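You operate a simulated robot arm through the tools that you are given. There is no shell and no other tool.

You run a simulated robot arm. Do the job below in one go: nothing can be reset, and whatever is moved stays where it is left.

## Task
Switch off, unplug and move the green memory module from its slot to the memory rack.
Fine: plug in its holder; its latch ends open; the other module stays; drop nothing.

The check looks at the end state, three seconds after you hand in, the way a careful person would. Anything else that was tipped, shoved, dropped, spilled or broken makes it a failure.

## Robot
A 7-joint arm with a two-finger parallel gripper, fixed in place. Base frame: the origin is on the floor under the middle of its stand, x ahead of it, y to its left, z up. Units: cm, rad, N and s.
With the tool pointing down near the work surface it reaches from about 30 to 68 cm from the base axis. Its first joint turns from -1.152 to 1.152 rad. Payload 1.57 kg.
Tool frame: the origin (TCP) lies between the finger pads and is the grasp point; the fingertips stand 3 cm ahead of it; z points along the fingers, y is the line along which they close. Largest opening 11 cm; finger width 2.4, thickness 1.2; the body of the gripper, 4.8 by 11.2 cm, starts 7.8 cm behind the TCP.
Orientation is told as [roll, pitch, yaw] about the base's x, y, z axes, in that order, counted from this pose: with the fingers straight down and closing along the base's y, the tool's x points along the base's -x, its y along +y and its z along -z.

## Interface
- The arm moves only by the tool send_rows. Its argument "plan" is a list of rows, each an object of numbers (a shift or turn left out is 0, a gripper value left out holds the last): "grip": the gripper command, from -1 (fully open) to 1 (shut), values between in proportion; "tx", "ty", "tz": the shift along the base's x, y, z in m; "wx", "wy", "wz": the turn, a rotation vector about the base's x, y, z in rad. In form: [{"grip": .., "tx": .., "ty": .., "tz": .., "wx": .., "wy": .., "wz": ..}, ...]. A call has 1 to 20 rows; each row is the pose to reach, as a shift and turn from the pose commanded when the call began. Each row takes 0.2 s and may step no farther than 5 cm and 0.15 rad from the row before; otherwise, or with a gripper value out of range, the whole call is refused. A pose out of reach is approached as far as the arm can. The call stops where the force on the tool passes 40 N (or 10 N more than at its start, if that is more) or the arm is blocked; 0.2 s more then pass. Each finger travels about 10.8 cm/s and halts on what it meets, pressing with about 27 N; the grip force reading is that of the motor and also rises with nothing between the fingers. The clock runs only during rows and for 0.2 s after the last one: add rows that repeat a pose to give the fingers time. It gives the time, the measured TCP pose, the force on the tool (base axes), the opening and the grip force at its end, in the units of the frame above (readings bear some noise), with the torque about the TCP (base axes, N m) and any sound that the robot's microphone picked up, and new pictures: "views" is both (left out), scene, wrist or none.
- Cameras (640 x 400 px; columns grow to the right, rows downward): "scene" is fixed at [16.83, -40.65, 138.69]; the picture's right is [0.67, -0.74, 0.00], its down [-0.55, -0.50, -0.67] and it looks along [0.49, 0.45, -0.75] (base axes); focal length 358 px, centre (320, 200). "wrist" rides on the gripper at [7, 1.6, -14.1] in the tool frame; the picture's right is [-0.23, 0.97, 0.00], its down [-0.86, -0.20, -0.48] and it looks along [-0.47, -0.11, 0.88] (tool axes); focal length 222 px, centre (320, 200). There is no depth. A picture from a camera that has moved, and an enlarged one, comes with that camera's place and axes in the base frame and with its lens.
- close_up(camera, box): a new picture of the part [left, top, right, bottom] of that camera's present view, enlarged. It takes no simulated time.
- finish_job(): hands the job in; it is judged then, once.

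Places have to be worked out from the pictures, the camera data and where the tool is seen. Open the gripper and draw the arm clear of the work before you hand the job in, unless the task says otherwise.

The tools are called after "Request:" as a command line: name --argument value ..., lists and objects as JSON in quotes. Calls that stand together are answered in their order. send_rows: Moves the arm, as the interface text tells. Its arguments: {"type":"object","properties":{"plan":{"type":"array","items":{"type":"object","properties":{"grip":{"type":"number"},"tx":{"type":"number"},"ty":{"type":"number"},"tz":{"type":"number"},"wx":{"type":"number"},"wy":{"type":"number"},"wz":{"type":"number"}}}},"views":{"type":"string","enum":["both","scene","wrist","none"]}},"required":["plan"]} The other tools are called the same way: close_up (camera, box) takes an enlarged picture of a part of a camera's view; finish_job () hands the job in.

At the start:

```text
clock: 0.0
position: [31.61, -20.57, 113.7]
tcp_rot: [0.001, 0.0, 0.001]
ft_force: [0.6, 0.4, 0.8]
ft_torque: [-0.03, -0.03, 0.02]
gripper_width: 11.02
finger_force: 0.1
```

scene: 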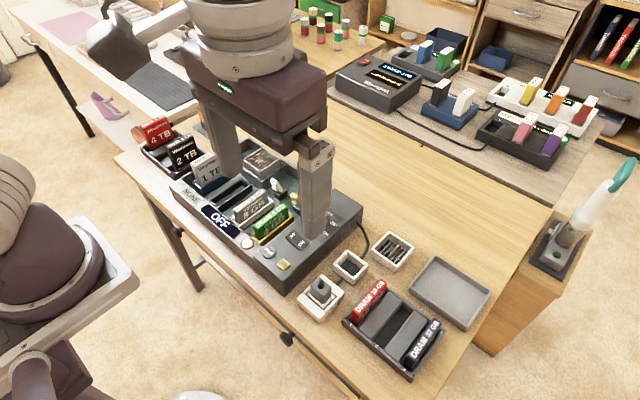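
wrist: 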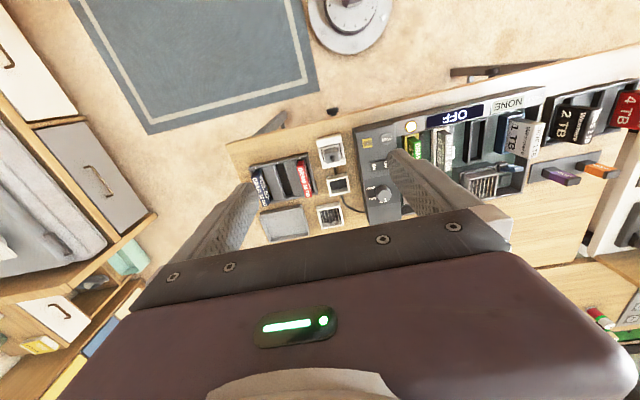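

I start by looking closer at the device, its slots, and the memory rack before moving anything.

Request:
close_up --camera "scene" --box '[160, 130, 380, 300]'

Request:
close_up --camera "scene" --box '[280, 220, 500, 390]'

Request:
close_up --camera "wrist" --box '[340, 80, 560, 240]'

```text
2.35 times, centred on (270, 215) of scene
camera zoom: at [16.83, -40.65, 138.69], right [0.67, -0.74, 0.0], down [-0.55, -0.5, -0.67], along [0.49, 0.45, -0.75], focal length 843 px, centre (438, 165)
```

zoom: 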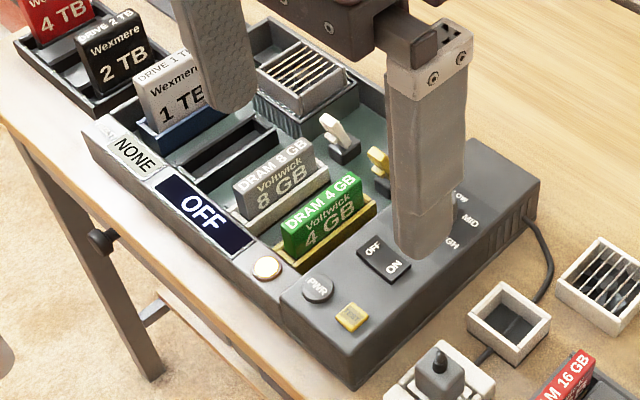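

```text
2.35 times, centred on (390, 305) of scene
camera zoom: at [16.83, -40.65, 138.69], right [0.67, -0.74, 0.0], down [-0.55, -0.5, -0.67], along [0.49, 0.45, -0.75], focal length 843 px, centre (155, -47)
```

zoom: 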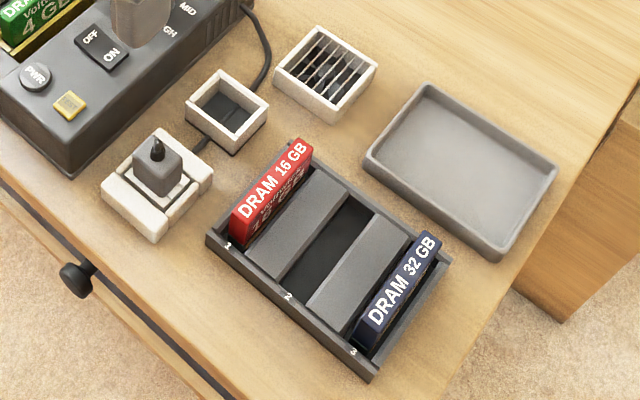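

```text
2.50 times, centred on (450, 160) of wrist
camera zoom: at [24.55, -18.99, 127.79], right [0.23, 0.97, 0.0], down [0.86, -0.2, 0.48], along [0.47, -0.11, -0.88], focal length 555 px, centre (-5, 300)
```

zoom: 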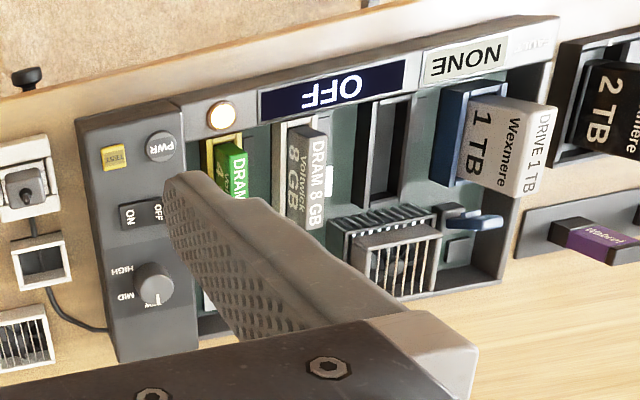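

The device's PWR button triangulates to about (37.7, -8.7, 83). The gripper hides parts of the device, so I move the arm in +y at the same height to clear the scene view and get a second wrist viewpoint.

Request:
send_rows --plan '[{"ty": 0.03, "grip": -1}, {"ty": 0.06}, {"ty": 0.1}, {"ty": 0.14}, {"ty": 0.18}, {"ty": 0.22}, {"ty": 0.25}, {"ty": 0.28}, {"ty": 0.3}, {"ty": 0.3}]'

```text
clock: 2.2
position: [31.6, 9.54, 113.57]
tcp_rot: [0.0, 0.001, -0.001]
ft_force: [-0.5, 0.3, 0.1]
ft_torque: [-0.01, 0.0, 0.01]
gripper_width: 10.99
finger_force: 0.2
camera wrist: at [24.53, 11.03, 127.68], right [0.23, 0.97, 0.0], down [0.86, -0.2, 0.48], along [0.47, -0.11, -0.88], focal length 222 px, centre (320, 200)
```

scene: 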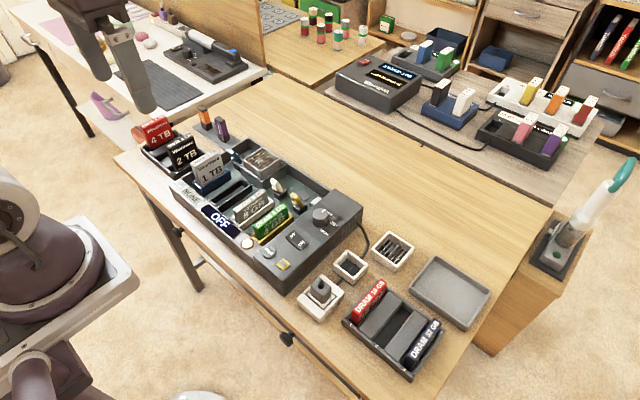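
wrist: 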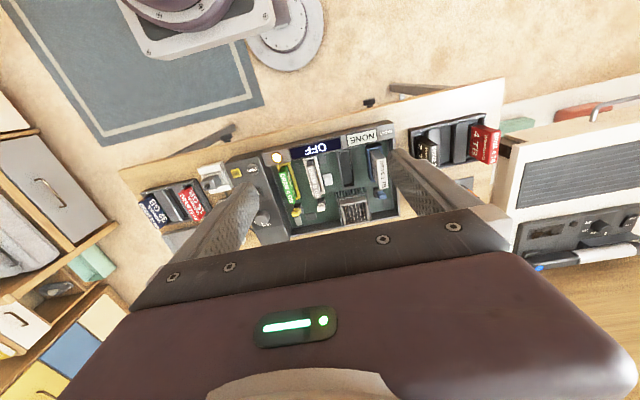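

Now the whole device is visible in the scene view; I take enlarged pictures of each part to identify switch, latches, plug and holder.

Request:
close_up --camera "scene" --box '[230, 180, 330, 260]'

Request:
close_up --camera "scene" --box '[260, 190, 380, 300]'

Request:
close_up --camera "scene" --box '[290, 230, 450, 385]'

Request:
close_up --camera "wrist" --box '[220, 110, 420, 240]'

Request:
close_up --camera "scene" --box '[130, 90, 310, 260]'

```text
5.00 times, centred on (280, 220) of scene
camera zoom: at [16.83, -40.65, 138.69], right [0.67, -0.74, 0.0], down [-0.55, -0.5, -0.67], along [0.49, 0.45, -0.75], focal length 1792 px, centre (520, 100)
```

zoom: 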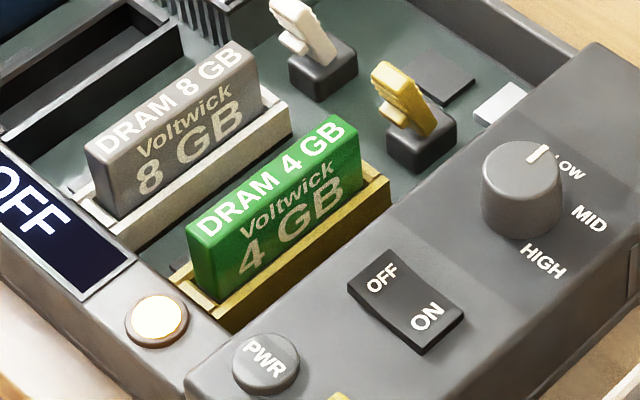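

```text
3.64 times, centred on (320, 245) of scene
camera zoom: at [16.83, -40.65, 138.69], right [0.67, -0.74, 0.0], down [-0.55, -0.5, -0.67], along [0.49, 0.45, -0.75], focal length 1303 px, centre (320, 36)
```

zoom: 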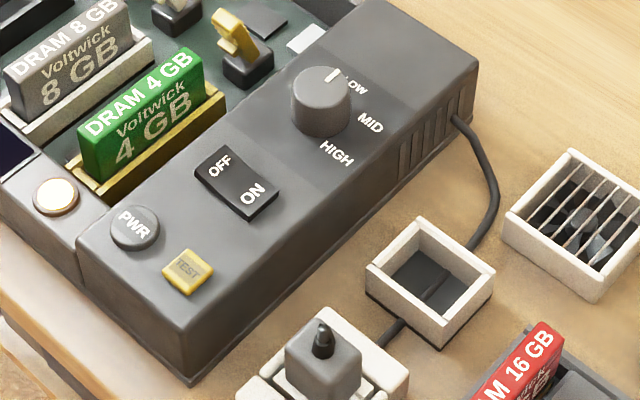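

```text
2.58 times, centred on (370, 308) of scene
camera zoom: at [16.83, -40.65, 138.69], right [0.67, -0.74, 0.0], down [-0.55, -0.5, -0.67], along [0.49, 0.45, -0.75], focal length 925 px, centre (191, -77)
```

zoom: 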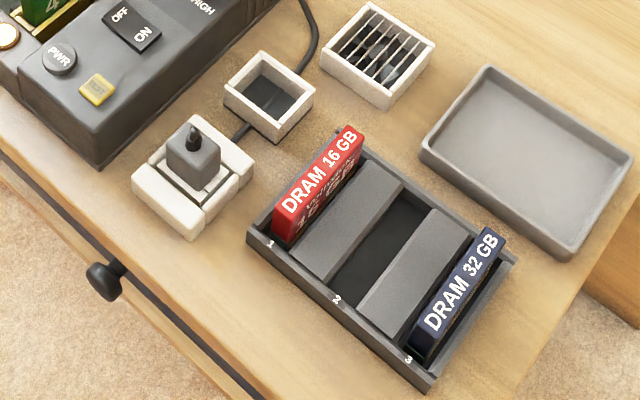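

```text
3.08 times, centred on (320, 175) of wrist
camera zoom: at [24.53, 11.03, 127.68], right [0.23, 0.97, 0.0], down [0.86, -0.2, 0.48], along [0.47, -0.11, -0.88], focal length 684 px, centre (320, 277)
```

zoom: 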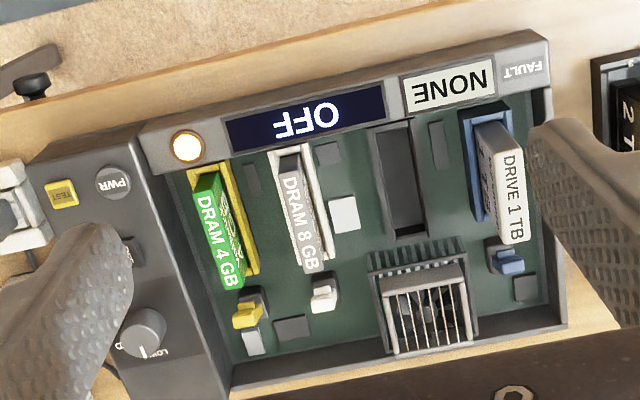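

```text
2.35 times, centred on (220, 175) of scene
camera zoom: at [16.83, -40.65, 138.69], right [0.67, -0.74, 0.0], down [-0.55, -0.5, -0.67], along [0.49, 0.45, -0.75], focal length 843 px, centre (555, 259)
```

zoom: 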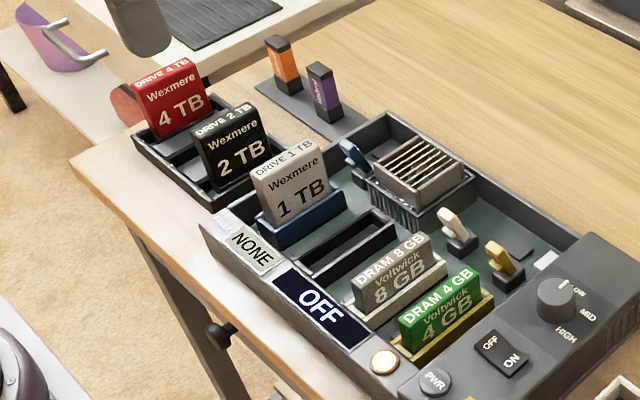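

The yellow lever looks like the green module's latch, the plug sits in the white socket at the left, and the empty white box next to it looks like the plug holder. I move the wrist camera over the control panel to read the rocker's state.

Request:
send_rows --plan '[{"tx": 0.012, "ty": -0.03, "tz": -0.01}, {"tx": 0.03, "ty": -0.06, "tz": -0.03}, {"tx": 0.045, "ty": -0.09, "tz": -0.045}, {"tx": 0.06, "ty": -0.12, "tz": -0.06}, {"tx": 0.075, "ty": -0.15, "tz": -0.08}, {"tx": 0.095, "ty": -0.18, "tz": -0.1}, {"tx": 0.11, "ty": -0.205, "tz": -0.125}, {"tx": 0.119, "ty": -0.219, "tz": -0.136}, {"tx": 0.119, "ty": -0.219, "tz": -0.136}]'

```text
clock: 4.2
position: [43.46, -12.4, 100.1]
tcp_rot: [0.001, 0.001, -0.001]
ft_force: [-0.2, 0.1, 1.2]
ft_torque: [0.01, -0.01, -0.02]
gripper_width: 10.98
finger_force: 0.0
camera wrist: at [36.5, -10.86, 114.05], right [0.23, 0.97, 0.0], down [0.85, -0.2, 0.48], along [0.47, -0.11, -0.88], focal length 222 px, centre (320, 200)
```

scene: 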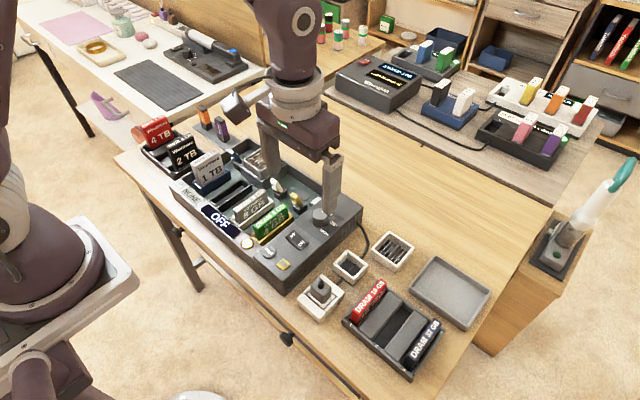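
wrist: 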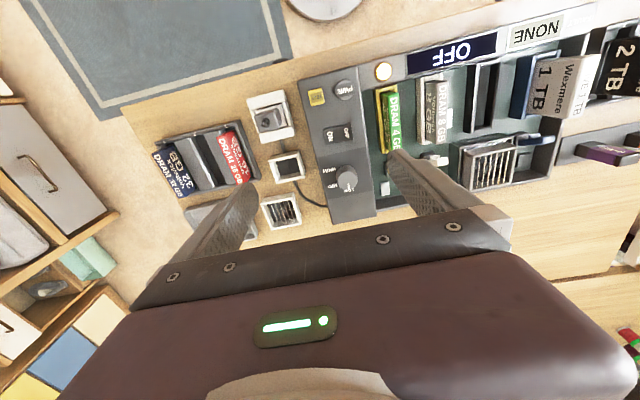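

The panel is now in view between the fingers; I enlarge it.

Request:
close_up --camera "wrist" --box '[295, 70, 375, 220]'

Request:
close_up --camera "wrist" --box '[240, 80, 330, 230]'

Request:
close_up --camera "wrist" --box '[360, 50, 480, 220]'

Request:
close_up --camera "wrist" --box '[140, 90, 340, 240]'

Request:
close_up --camera "scene" --box '[275, 225, 320, 260]'

```text
2.67 times, centred on (335, 145) of wrist
camera zoom: at [36.5, -10.86, 114.05], right [0.23, 0.97, 0.0], down [0.85, -0.2, 0.48], along [0.47, -0.11, -0.88], focal length 592 px, centre (280, 347)
```

zoom: 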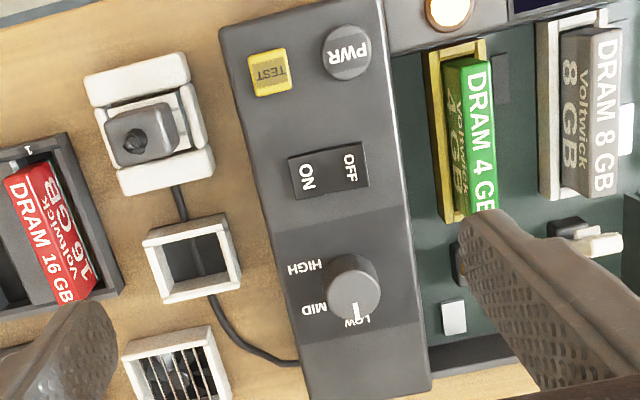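

```text
2.67 times, centred on (285, 155) of wrist
camera zoom: at [36.5, -10.86, 114.05], right [0.23, 0.97, 0.0], down [0.85, -0.2, 0.48], along [0.47, -0.11, -0.88], focal length 592 px, centre (413, 320)
```

zoom: 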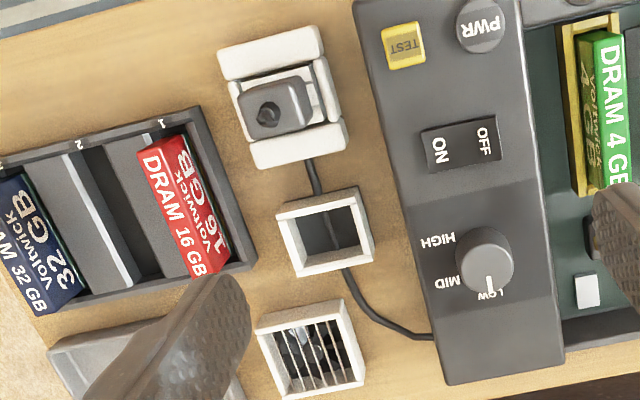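

```text
2.35 times, centred on (420, 135) of wrist
camera zoom: at [36.5, -10.86, 114.05], right [0.23, 0.97, 0.0], down [0.85, -0.2, 0.48], along [0.47, -0.11, -0.88], focal length 523 px, centre (85, 353)
```

zoom: 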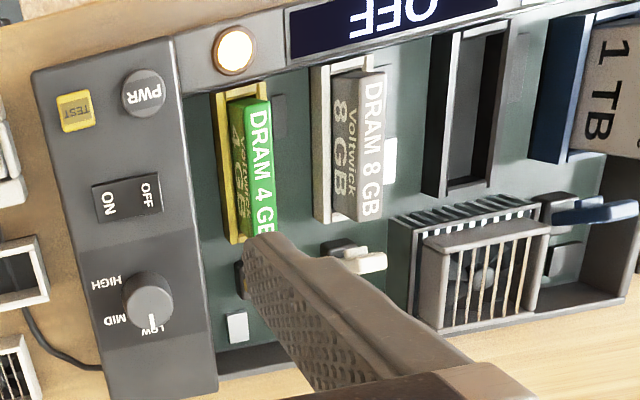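

```text
2.67 times, centred on (240, 165) of wrist
camera zoom: at [36.5, -10.86, 114.05], right [0.23, 0.97, 0.0], down [0.85, -0.2, 0.48], along [0.47, -0.11, -0.88], focal length 592 px, centre (533, 293)
```

zoom: 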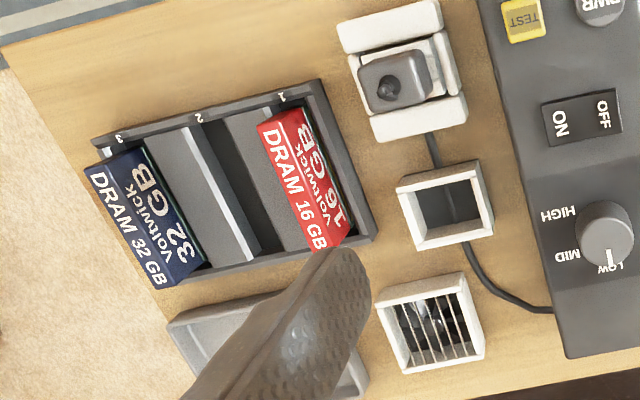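

```text
11.43 times, centred on (298, 242) of scene
camera zoom: at [16.83, -40.65, 138.69], right [0.67, -0.74, 0.0], down [-0.55, -0.5, -0.67], along [0.49, 0.45, -0.75], focal length 4096 px, centre (577, -286)
```

zoom: 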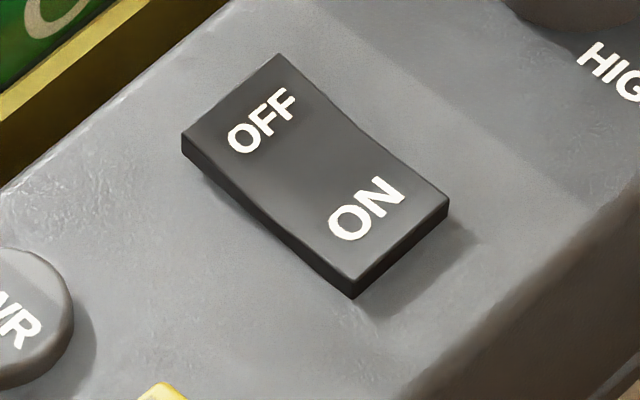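

I zoom harder on the rocker (ON half seems flush with the panel and OFF half raised, i.e. currently ON), and also on the lamp/PWR, the yellow latch, and the plug.

Request:
close_up --camera "scene" --box '[285, 228, 311, 252]'

Request:
close_up --camera "wrist" --box '[326, 120, 358, 150]'

Request:
close_up --camera "scene" --box '[260, 170, 320, 230]'

Request:
close_up --camera "scene" --box '[290, 265, 350, 325]'

Request:
close_up --camera "scene" --box '[325, 240, 385, 290]'

```text
16.00 times, centred on (298, 240) of scene
camera zoom: at [16.83, -40.65, 138.69], right [0.67, -0.74, 0.0], down [-0.55, -0.5, -0.67], along [0.49, 0.45, -0.75], focal length 5734 px, centre (672, -440)
```

zoom: 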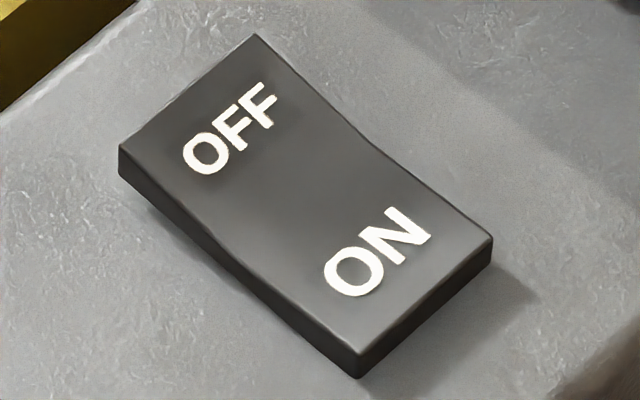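

```text
13.33 times, centred on (342, 135) of wrist
camera zoom: at [36.5, -10.86, 114.05], right [0.23, 0.97, 0.0], down [0.85, -0.2, 0.48], along [0.47, -0.11, -0.88], focal length 2962 px, centre (27, 1067)
```

zoom: 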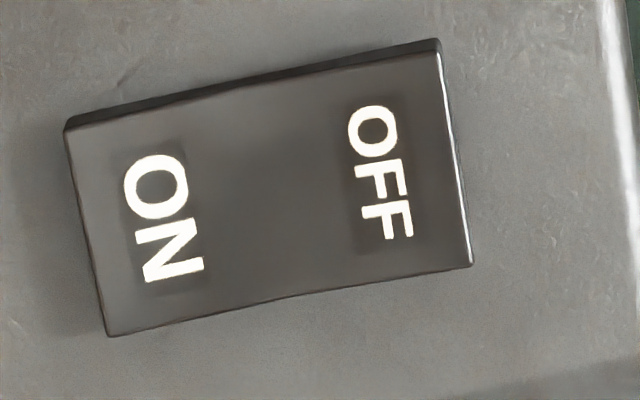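

```text
6.67 times, centred on (290, 200) of scene
camera zoom: at [16.83, -40.65, 138.69], right [0.67, -0.74, 0.0], down [-0.55, -0.5, -0.67], along [0.49, 0.45, -0.75], focal length 2389 px, centre (520, 200)
```

zoom: 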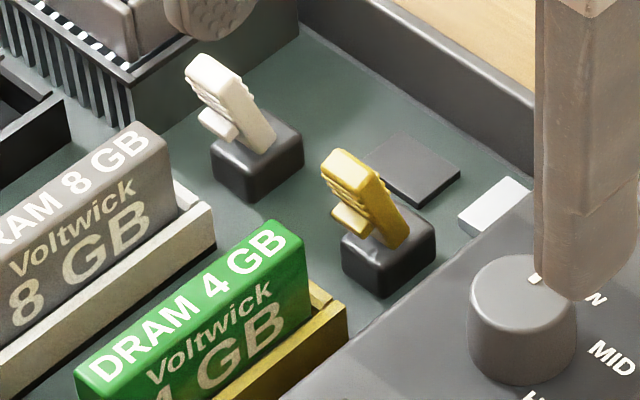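

```text
6.67 times, centred on (320, 295) of scene
camera zoom: at [16.83, -40.65, 138.69], right [0.67, -0.74, 0.0], down [-0.55, -0.5, -0.67], along [0.49, 0.45, -0.75], focal length 2389 px, centre (320, -433)
```

zoom: 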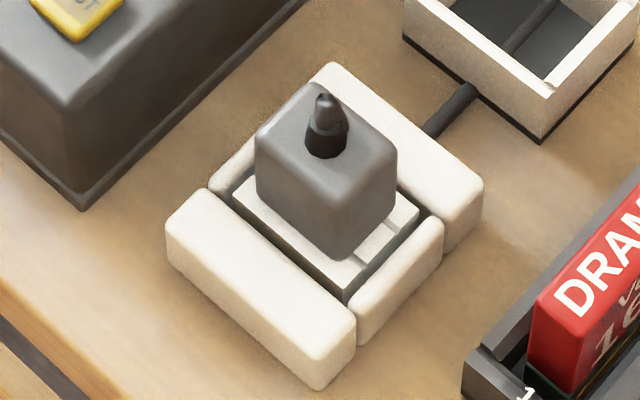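

```text
8.00 times, centred on (355, 265) of scene
camera zoom: at [16.83, -40.65, 138.69], right [0.67, -0.74, 0.0], down [-0.55, -0.5, -0.67], along [0.49, 0.45, -0.75], focal length 2867 px, centre (40, -320)
```

zoom: 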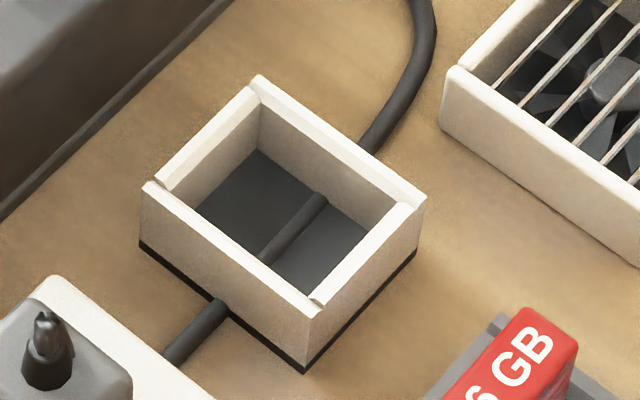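

Readings of the rocker edges (OFF half tilted up ~17°, ON half flat) tell me the rocker is ON at about (44.1, -9.9, 81.1), and the device is aligned with the base axes. I estimate the green module top at (44.2, -1.6, 81) and its yellow latch near (53, -1.5); I move above there for a closer view.

Request:
send_rows --plan '[{"tx": 0.01, "ty": 0.03, "tz": 0}, {"tx": 0.02, "ty": 0.06, "tz": -0.01}, {"tx": 0.03, "ty": 0.09, "tz": -0.02}, {"tx": 0.035, "ty": 0.109, "tz": -0.03}, {"tx": 0.035, "ty": 0.109, "tz": -0.03}]'

```text
clock: 5.4
position: [47.12, -1.56, 96.93]
tcp_rot: [-0.001, -0.001, 0.0]
ft_force: [0.2, -0.2, 0.4]
ft_torque: [0.04, 0.01, 0.01]
gripper_width: 10.99
finger_force: 0.0
camera wrist: at [40.07, 0.0, 111.07], right [0.23, 0.97, 0.0], down [0.85, -0.2, 0.48], along [0.47, -0.11, -0.88], focal length 222 px, centre (320, 200)
```

scene: 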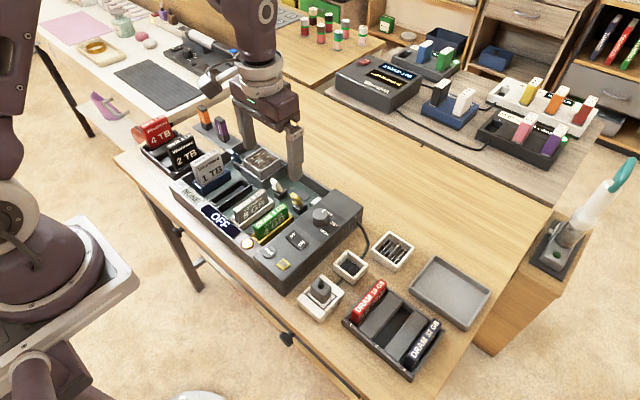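
wrist: 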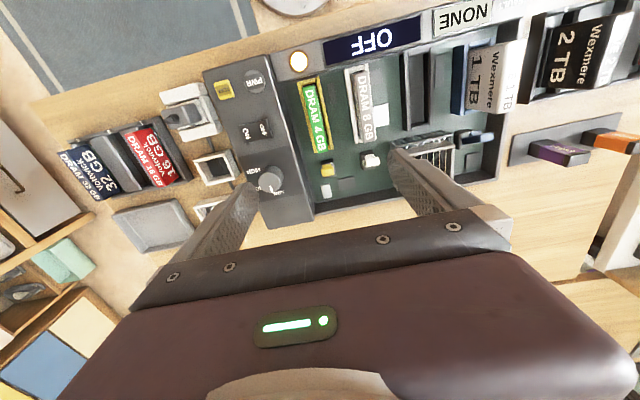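

The module and latch are both clear of the fingers now; I enlarge the wrist view of them and of the panel.

Request:
close_up --camera "wrist" --box '[285, 70, 395, 205]'

Request:
close_up --camera "wrist" --box '[305, 140, 385, 200]'

Request:
close_up --camera "scene" --box '[255, 170, 315, 210]'

Request:
close_up --camera "wrist" --box '[60, 80, 300, 230]'

```text
2.96 times, centred on (340, 138) of wrist
camera zoom: at [40.07, 0.0, 111.07], right [0.23, 0.97, 0.0], down [0.85, -0.2, 0.48], along [0.47, -0.11, -0.88], focal length 658 px, centre (261, 385)
```

zoom: 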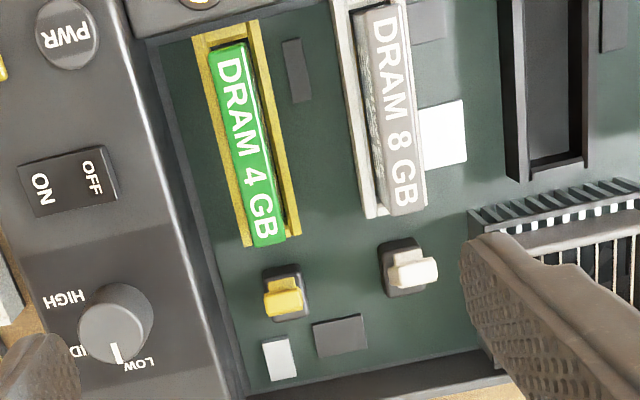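

```text
6.67 times, centred on (345, 170) of wrist
camera zoom: at [40.07, 0.0, 111.07], right [0.23, 0.97, 0.0], down [0.85, -0.2, 0.48], along [0.47, -0.11, -0.88], focal length 1481 px, centre (153, 400)
```

zoom: 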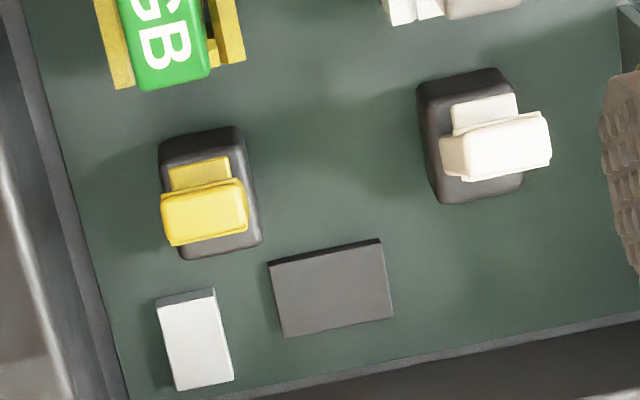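

```text
10.00 times, centred on (285, 190) of scene
camera zoom: at [16.83, -40.65, 138.69], right [0.67, -0.74, 0.0], down [-0.55, -0.5, -0.67], along [0.49, 0.45, -0.75], focal length 3584 px, centre (670, 300)
```

zoom: 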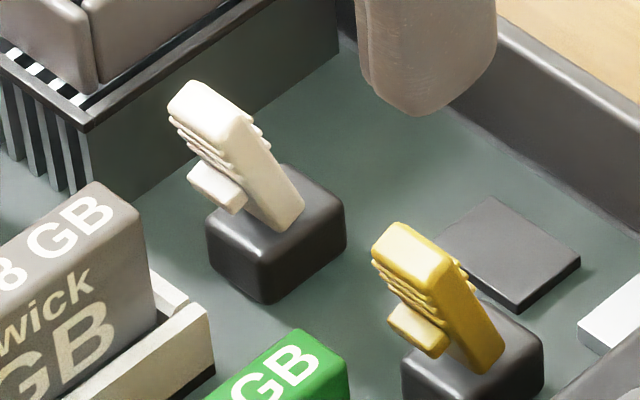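

```text
2.67 times, centred on (180, 155) of wrist
camera zoom: at [40.07, 0.0, 111.07], right [0.23, 0.97, 0.0], down [0.85, -0.2, 0.48], along [0.47, -0.11, -0.88], focal length 592 px, centre (693, 320)
```

zoom: 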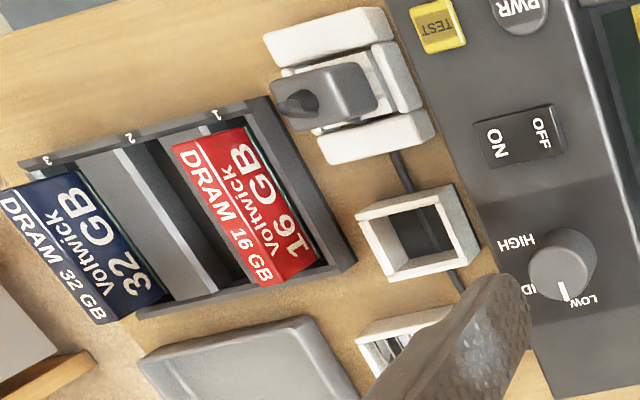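

The lever leans ~19° toward the module (closed): top about (51.6, -1.5, 81.9), base (53.2, -1.5, 77.3); the rack is aligned with the base, with empty slot 2 near (44.5, -32). First I switch off: I close the fingers and hover over the raised OFF half of the rocker at about (44.1, -8.6).

Request:
send_rows --plan '[{"tx": -0.01, "ty": -0.02, "tz": 0, "grip": 1}, {"tx": -0.02, "ty": -0.05, "tz": -0.01}, {"tx": -0.03, "ty": -0.071, "tz": -0.03}, {"tx": -0.03, "ty": -0.071, "tz": -0.06}, {"tx": -0.03, "ty": -0.071, "tz": -0.09}, {"tx": -0.03, "ty": -0.071, "tz": -0.1}, {"tx": -0.03, "ty": -0.071, "tz": -0.1}]'

```text
clock: 7.0
position: [43.86, -8.4, 87.15]
tcp_rot: [0.001, 0.0, 0.001]
ft_force: [-0.6, -0.9, 0.0]
ft_torque: [0.05, 0.01, 0.01]
gripper_width: 0.0
finger_force: 21.7
camera wrist: at [36.92, -6.93, 101.17], right [0.23, 0.97, 0.0], down [0.86, -0.2, 0.48], along [0.47, -0.11, -0.88], focal length 222 px, centre (320, 200)
```

scene: 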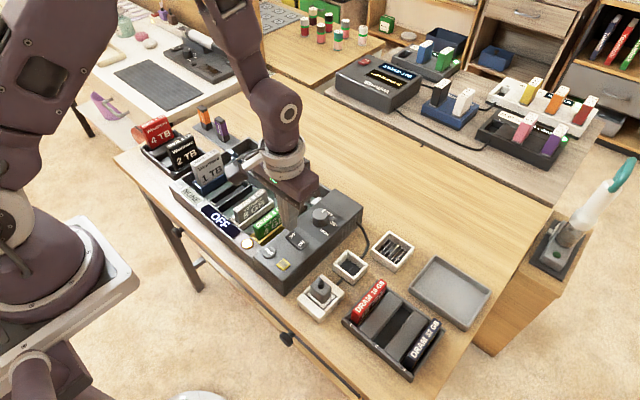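
wrist: 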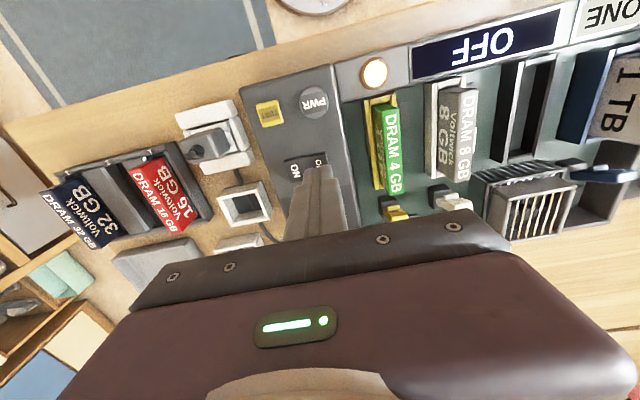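

Fingers are closed and hovering; I check the alignment over the OFF half in both views.

Request:
close_up --camera "wrist" --box '[270, 140, 360, 210]'

Request:
close_up --camera "scene" --box '[270, 200, 330, 250]'

```text
5.71 times, centred on (315, 175) of wrist
camera zoom: at [36.92, -6.93, 101.17], right [0.23, 0.97, 0.0], down [0.86, -0.2, 0.48], along [0.47, -0.11, -0.88], focal length 1269 px, centre (349, 343)
```

zoom: 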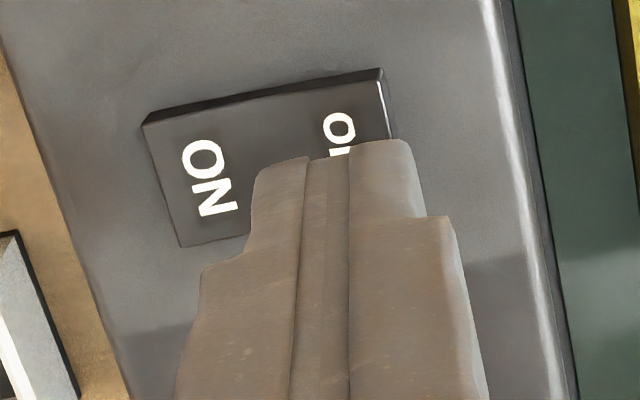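

```text
8.00 times, centred on (300, 225) of scene
camera zoom: at [16.83, -40.65, 138.69], right [0.67, -0.74, 0.0], down [-0.55, -0.5, -0.67], along [0.49, 0.45, -0.75], focal length 2867 px, centre (480, 0)
```

zoom: 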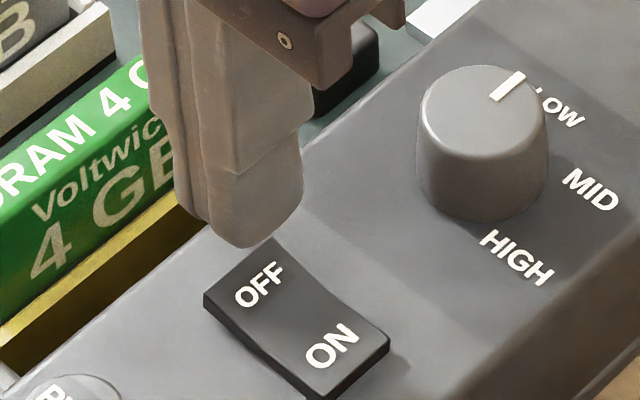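

The tip sits at about (44.0, -8.6), right over the OFF half (rocker spans y -11.8 to -7.7). I press down gently in small steps.

Request:
send_rows --plan '[{"tz": -0.01}, {"tz": -0.017}, {"tz": -0.021}, {"tz": -0.024}, {"tz": -0.027}, {"tz": -0.029}, {"tz": -0.031}, {"tz": -0.031}]'

```text
clock: 8.8
position: [43.92, -8.56, 84.02]
tcp_rot: [0.001, -0.001, 0.001]
ft_force: [-1.3, 0.0, 0.7]
ft_torque: [0.05, 0.05, 0.02]
gripper_width: 0.01
finger_force: 20.9
camera wrist: at [36.97, -7.08, 98.08], right [0.23, 0.97, 0.0], down [0.86, -0.2, 0.48], along [0.47, -0.11, -0.88], focal length 222 px, centre (320, 200)
```

scene: 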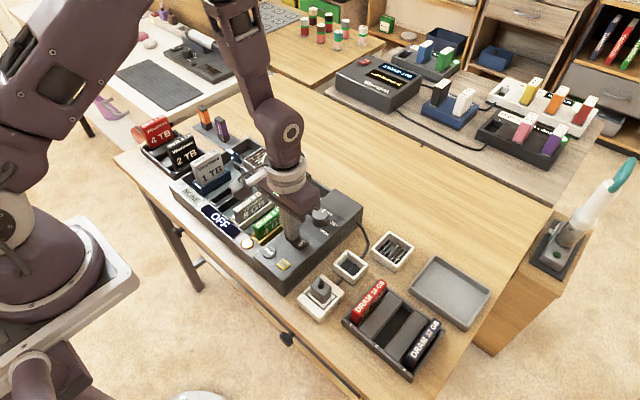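
wrist: 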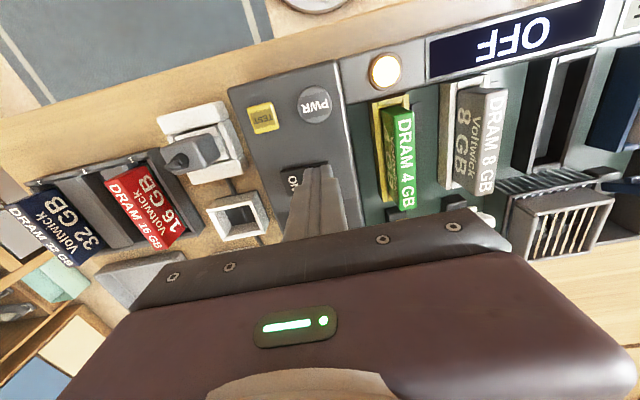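

No contact force yet with the tip at about z 81.0; I check the gap.

Request:
close_up --camera "scene" --box '[270, 215, 330, 260]'

Request:
close_up --camera "wrist" --box '[270, 140, 360, 210]'

```text
8.89 times, centred on (300, 238) of scene
camera zoom: at [16.83, -40.65, 138.69], right [0.67, -0.74, 0.0], down [-0.55, -0.5, -0.67], along [0.49, 0.45, -0.75], focal length 3186 px, centre (498, -133)
```

zoom: 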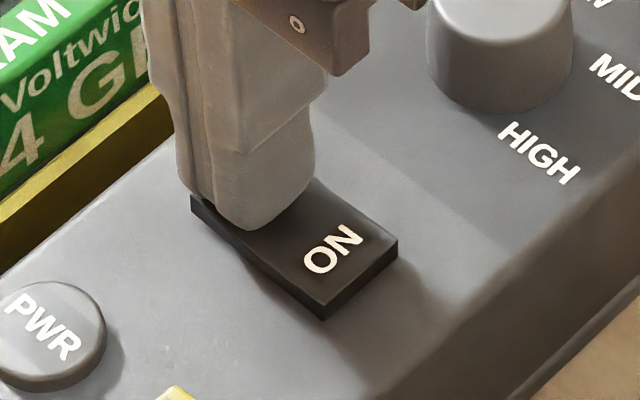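

```text
5.71 times, centred on (315, 175) of wrist
camera zoom: at [36.97, -7.08, 98.08], right [0.23, 0.97, 0.0], down [0.86, -0.2, 0.48], along [0.47, -0.11, -0.88], focal length 1269 px, centre (349, 343)
```

zoom: 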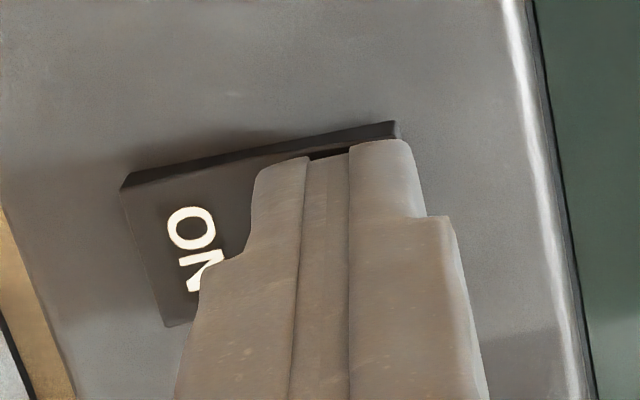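

The tip is just about touching the OFF end; I continue pressing in 2 mm steps.

Request:
send_rows --plan '[{"tz": -0.002}, {"tz": -0.004}, {"tz": -0.006}, {"tz": -0.008}, {"tz": -0.008}]'

```text
clock: 9.4
position: [43.94, -8.6, 83.91]
tcp_rot: [0.001, 0.001, 0.001]
ft_force: [-5.1, 2.2, 18.7]
ft_torque: [-0.14, 0.11, -0.03]
gripper_width: 0.04
finger_force: 21.2
stopped in row 2: the force on the tool passed its limit at 50 N (the readings are from after the stop); the commanded pose is now the measured one
camera wrist: at [36.96, -7.07, 97.92], right [0.23, 0.97, 0.0], down [0.85, -0.2, 0.48], along [0.47, -0.11, -0.88], focal length 222 px, centre (320, 200)
```

scene: 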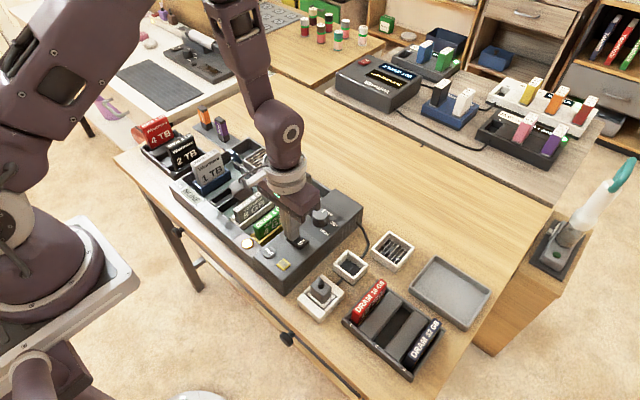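
wrist: 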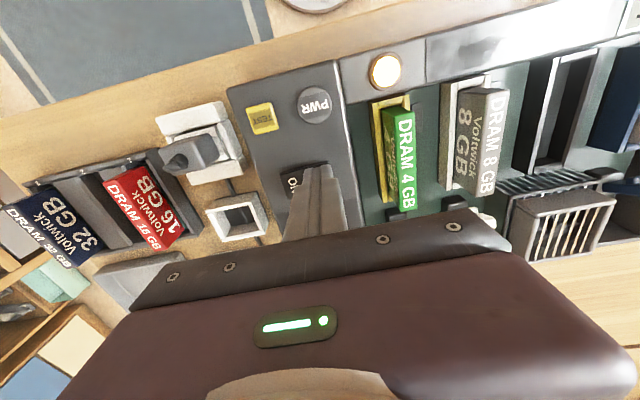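

Both displays went blank, so mains power switched off. I lift off the rocker and check its position.

Request:
send_rows --plan '[{"tz": 0.01}, {"tz": 0.03}, {"tz": 0.07}, {"tz": 0.11}, {"tz": 0.13}, {"tz": 0.13}]'

```text
clock: 10.8
position: [43.94, -8.42, 97.1]
tcp_rot: [0.0, -0.002, 0.0]
ft_force: [-0.2, -0.5, 0.6]
ft_torque: [-0.03, -0.01, 0.02]
gripper_width: 0.01
finger_force: 21.5
camera wrist: at [36.95, -6.98, 111.06], right [0.23, 0.97, 0.0], down [0.85, -0.2, 0.48], along [0.47, -0.11, -0.88], focal length 222 px, centre (320, 200)
```

scene: 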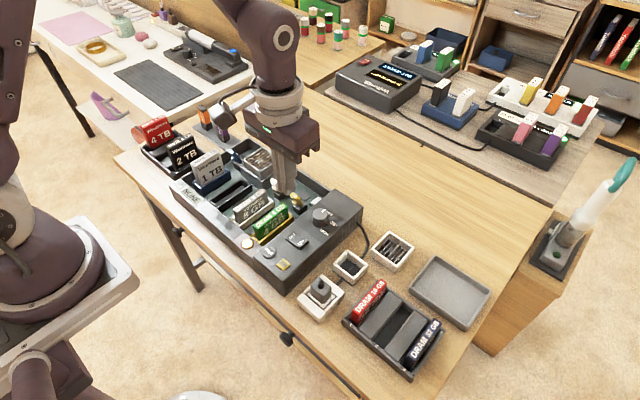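
wrist: 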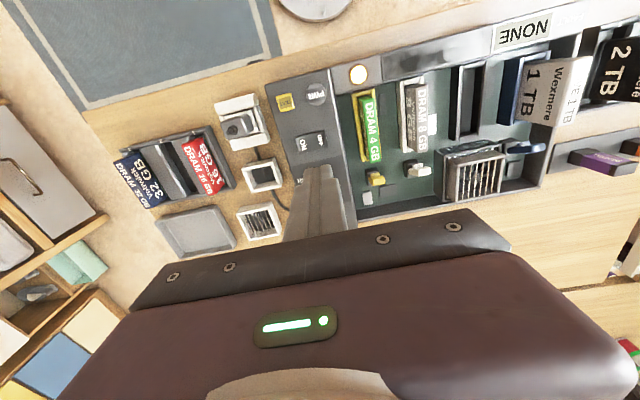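

Power display is now blank (the NONE label is static). I check the rocker's shape and plan the plug grasp with enlarged views.

Request:
close_up --camera "scene" --box '[285, 228, 311, 252]'

Request:
close_up --camera "wrist" --box '[200, 80, 300, 210]'

Request:
close_up --camera "scene" --box '[295, 265, 345, 325]'

```text
16.00 times, centred on (298, 240) of scene
camera zoom: at [16.83, -40.65, 138.69], right [0.67, -0.74, 0.0], down [-0.55, -0.5, -0.67], along [0.49, 0.45, -0.75], focal length 5734 px, centre (672, -440)
```

zoom: 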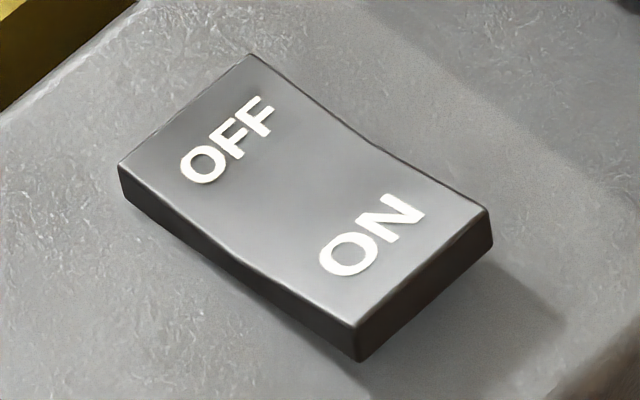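

```text
3.08 times, centred on (250, 145) of wrist
camera zoom: at [36.95, -6.98, 111.06], right [0.23, 0.97, 0.0], down [0.85, -0.2, 0.48], along [0.47, -0.11, -0.88], focal length 684 px, centre (535, 369)
```

zoom: 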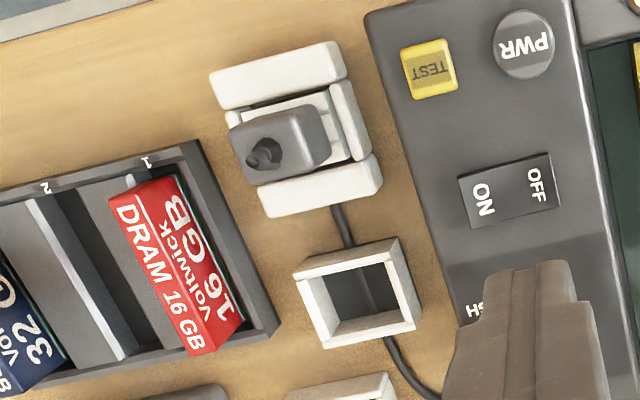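

```text
6.67 times, centred on (320, 295) of scene
camera zoom: at [16.83, -40.65, 138.69], right [0.67, -0.74, 0.0], down [-0.55, -0.5, -0.67], along [0.49, 0.45, -0.75], focal length 2389 px, centre (320, -433)
```

zoom: 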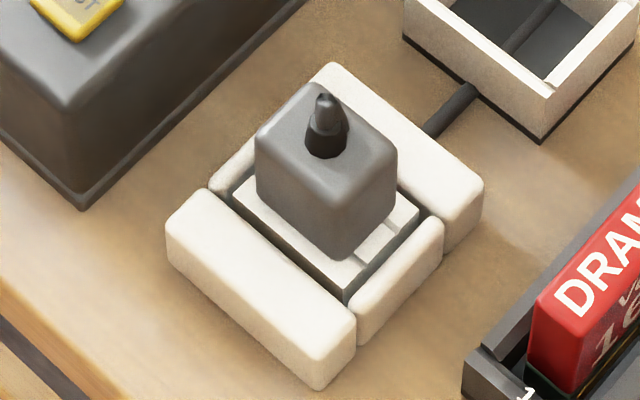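

The rocker is now flipped (ON end raised, OFF pressed). Next is the plug; I enlarge it and its holder to measure positions.

Request:
close_up --camera "wrist" --box '[210, 88, 280, 158]'

Request:
close_up --camera "wrist" --box '[225, 145, 300, 205]'

Request:
close_up --camera "scene" --box '[300, 270, 340, 310]'

```text
5.71 times, centred on (245, 123) of wrist
camera zoom: at [36.95, -6.98, 111.06], right [0.23, 0.97, 0.0], down [0.85, -0.2, 0.48], along [0.47, -0.11, -0.88], focal length 1269 px, centre (749, 640)
```

zoom: 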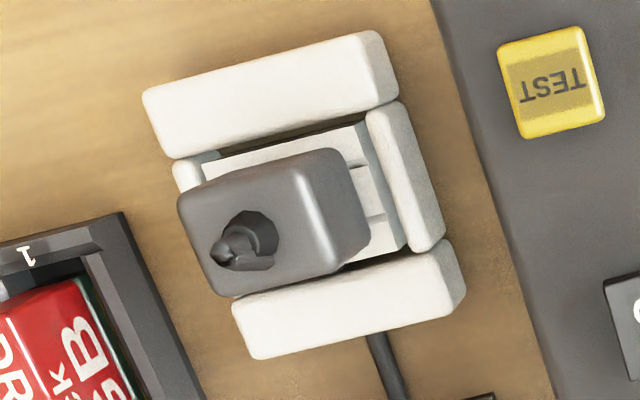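

```text
6.67 times, centred on (262, 175) of wrist
camera zoom: at [36.95, -6.98, 111.06], right [0.23, 0.97, 0.0], down [0.85, -0.2, 0.48], along [0.47, -0.11, -0.88], focal length 1481 px, centre (703, 367)
```

zoom: 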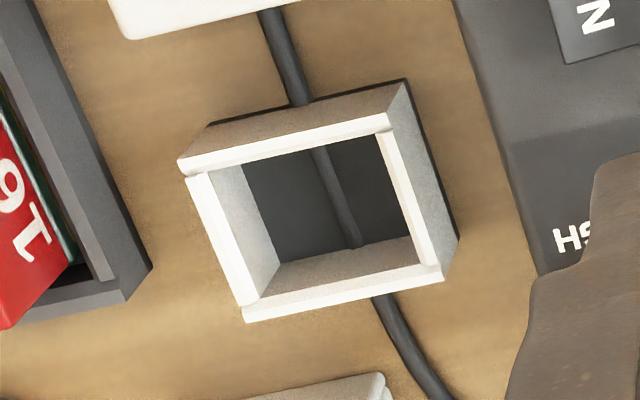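

```text
10.00 times, centred on (320, 290) of scene
camera zoom: at [16.83, -40.65, 138.69], right [0.67, -0.74, 0.0], down [-0.55, -0.5, -0.67], along [0.49, 0.45, -0.75], focal length 3584 px, centre (320, -700)
```

zoom: 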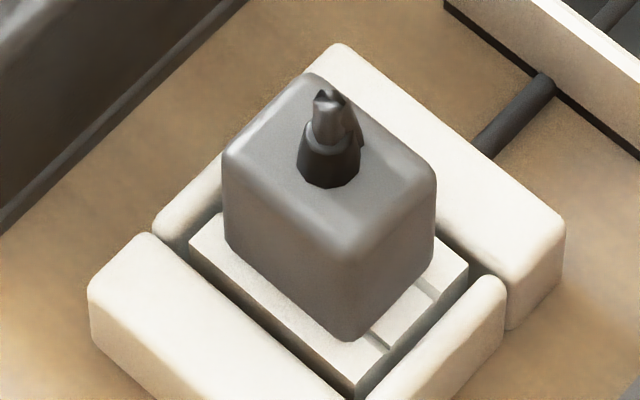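

The plug top triangulates to about (40.2, -19.6, 79.9), roughly 3.0 (y) × 2.4 (x) and 3.3 tall, and the holder to about (48.8, -19.7). I open the fingers to ~5 cm and hover above the plug.

Request:
send_rows --plan '[{"tx": -0.01, "ty": -0.03, "tz": 0, "grip": 0.09}, {"tx": -0.02, "ty": -0.06, "tz": -0.005}, {"tx": -0.03, "ty": -0.09, "tz": -0.02}, {"tx": -0.037, "ty": -0.11, "tz": -0.05}, {"tx": -0.037, "ty": -0.11, "tz": -0.08}, {"tx": -0.037, "ty": -0.11, "tz": -0.1}, {"tx": -0.037, "ty": -0.11, "tz": -0.1}]'

```text
clock: 12.4
position: [40.34, -19.4, 86.95]
tcp_rot: [-0.001, -0.001, 0.0]
ft_force: [0.6, 0.3, -0.2]
ft_torque: [-0.03, 0.02, 0.03]
gripper_width: 5.0
finger_force: 0.0
camera wrist: at [33.34, -18.05, 100.95], right [0.23, 0.97, 0.0], down [0.85, -0.2, 0.48], along [0.47, -0.11, -0.88], focal length 222 px, centre (320, 200)
```

scene: 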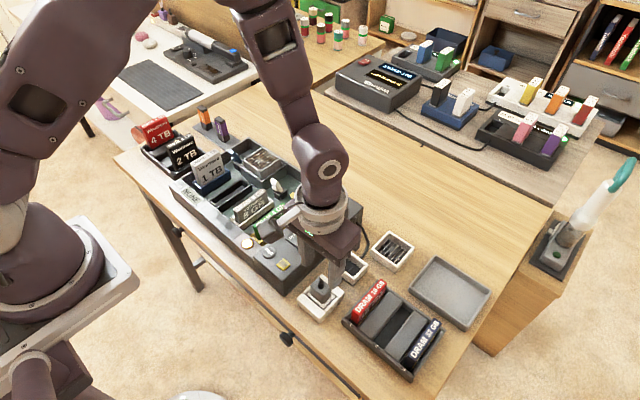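
wrist: 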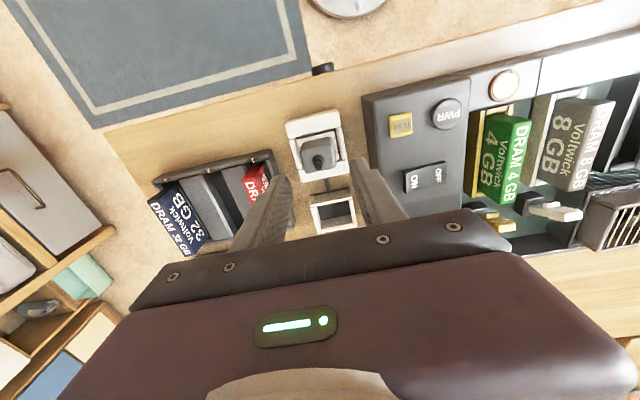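

The plug is seen between the fingers; I enlarge to check centring.

Request:
close_up --camera "wrist" --box '[270, 100, 380, 200]'

Request:
close_up --camera "scene" --box '[290, 250, 360, 320]'

```text
4.00 times, centred on (325, 150) of wrist
camera zoom: at [33.34, -18.05, 100.95], right [0.23, 0.97, 0.0], down [0.85, -0.2, 0.48], along [0.47, -0.11, -0.88], focal length 888 px, centre (300, 400)
```

zoom: 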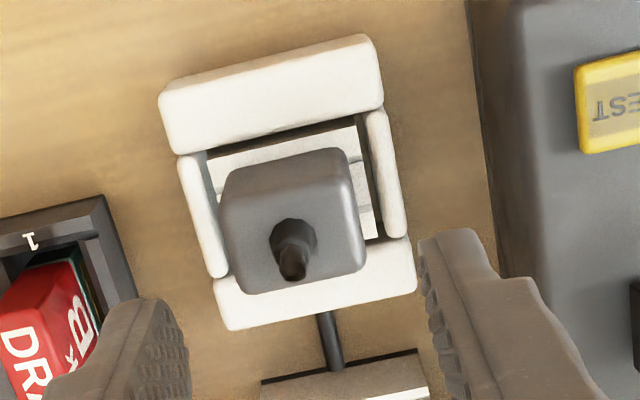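

```text
5.71 times, centred on (325, 285) of scene
camera zoom: at [16.83, -40.65, 138.69], right [0.67, -0.74, 0.0], down [-0.55, -0.5, -0.67], along [0.49, 0.45, -0.75], focal length 2048 px, centre (291, -286)
```

zoom: 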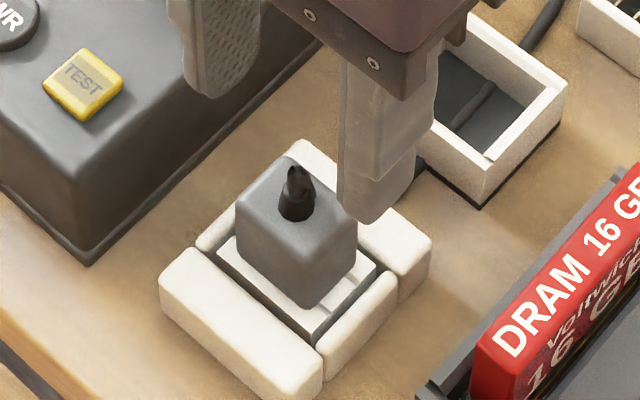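

The plug centre is about 0.4 cm nearer the base than the tool axis and within 1 mm in y. I correct x by -0.4 and descend around the plug in steps (fingertips to about z 77.6).

Request:
send_rows --plan '[{"tx": -0.004, "ty": -0.0005, "tz": -0.01}, {"tx": -0.004, "ty": -0.0005, "tz": -0.02}, {"tx": -0.004, "ty": -0.0005, "tz": -0.03}, {"tx": -0.004, "ty": -0.0005, "tz": -0.04}, {"tx": -0.004, "ty": -0.0005, "tz": -0.05}, {"tx": -0.004, "ty": -0.0005, "tz": -0.056}, {"tx": -0.004, "ty": -0.0005, "tz": -0.06}, {"tx": -0.004, "ty": -0.0005, "tz": -0.063}, {"tx": -0.004, "ty": -0.0005, "tz": -0.063}]'

```text
clock: 14.4
position: [40.0, -19.63, 80.54]
tcp_rot: [-0.002, -0.002, 0.002]
ft_force: [-0.8, -0.4, 0.7]
ft_torque: [-0.02, 0.01, -0.01]
gripper_width: 5.03
finger_force: 0.1
camera wrist: at [32.94, -18.07, 94.56], right [0.23, 0.97, 0.0], down [0.85, -0.2, 0.48], along [0.47, -0.11, -0.88], focal length 222 px, centre (320, 200)
```

scene: 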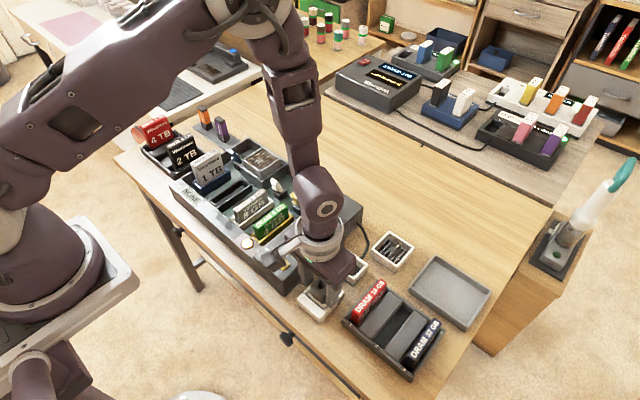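
wrist: 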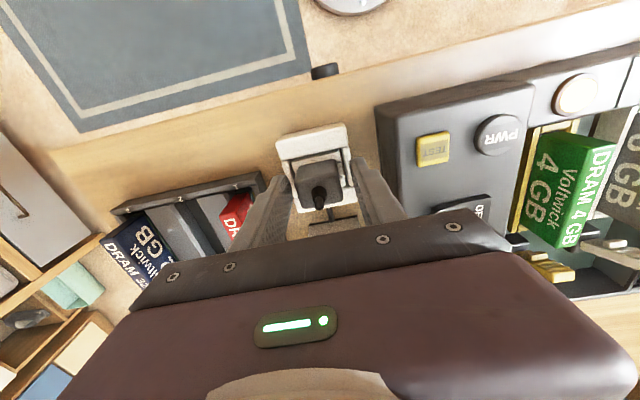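

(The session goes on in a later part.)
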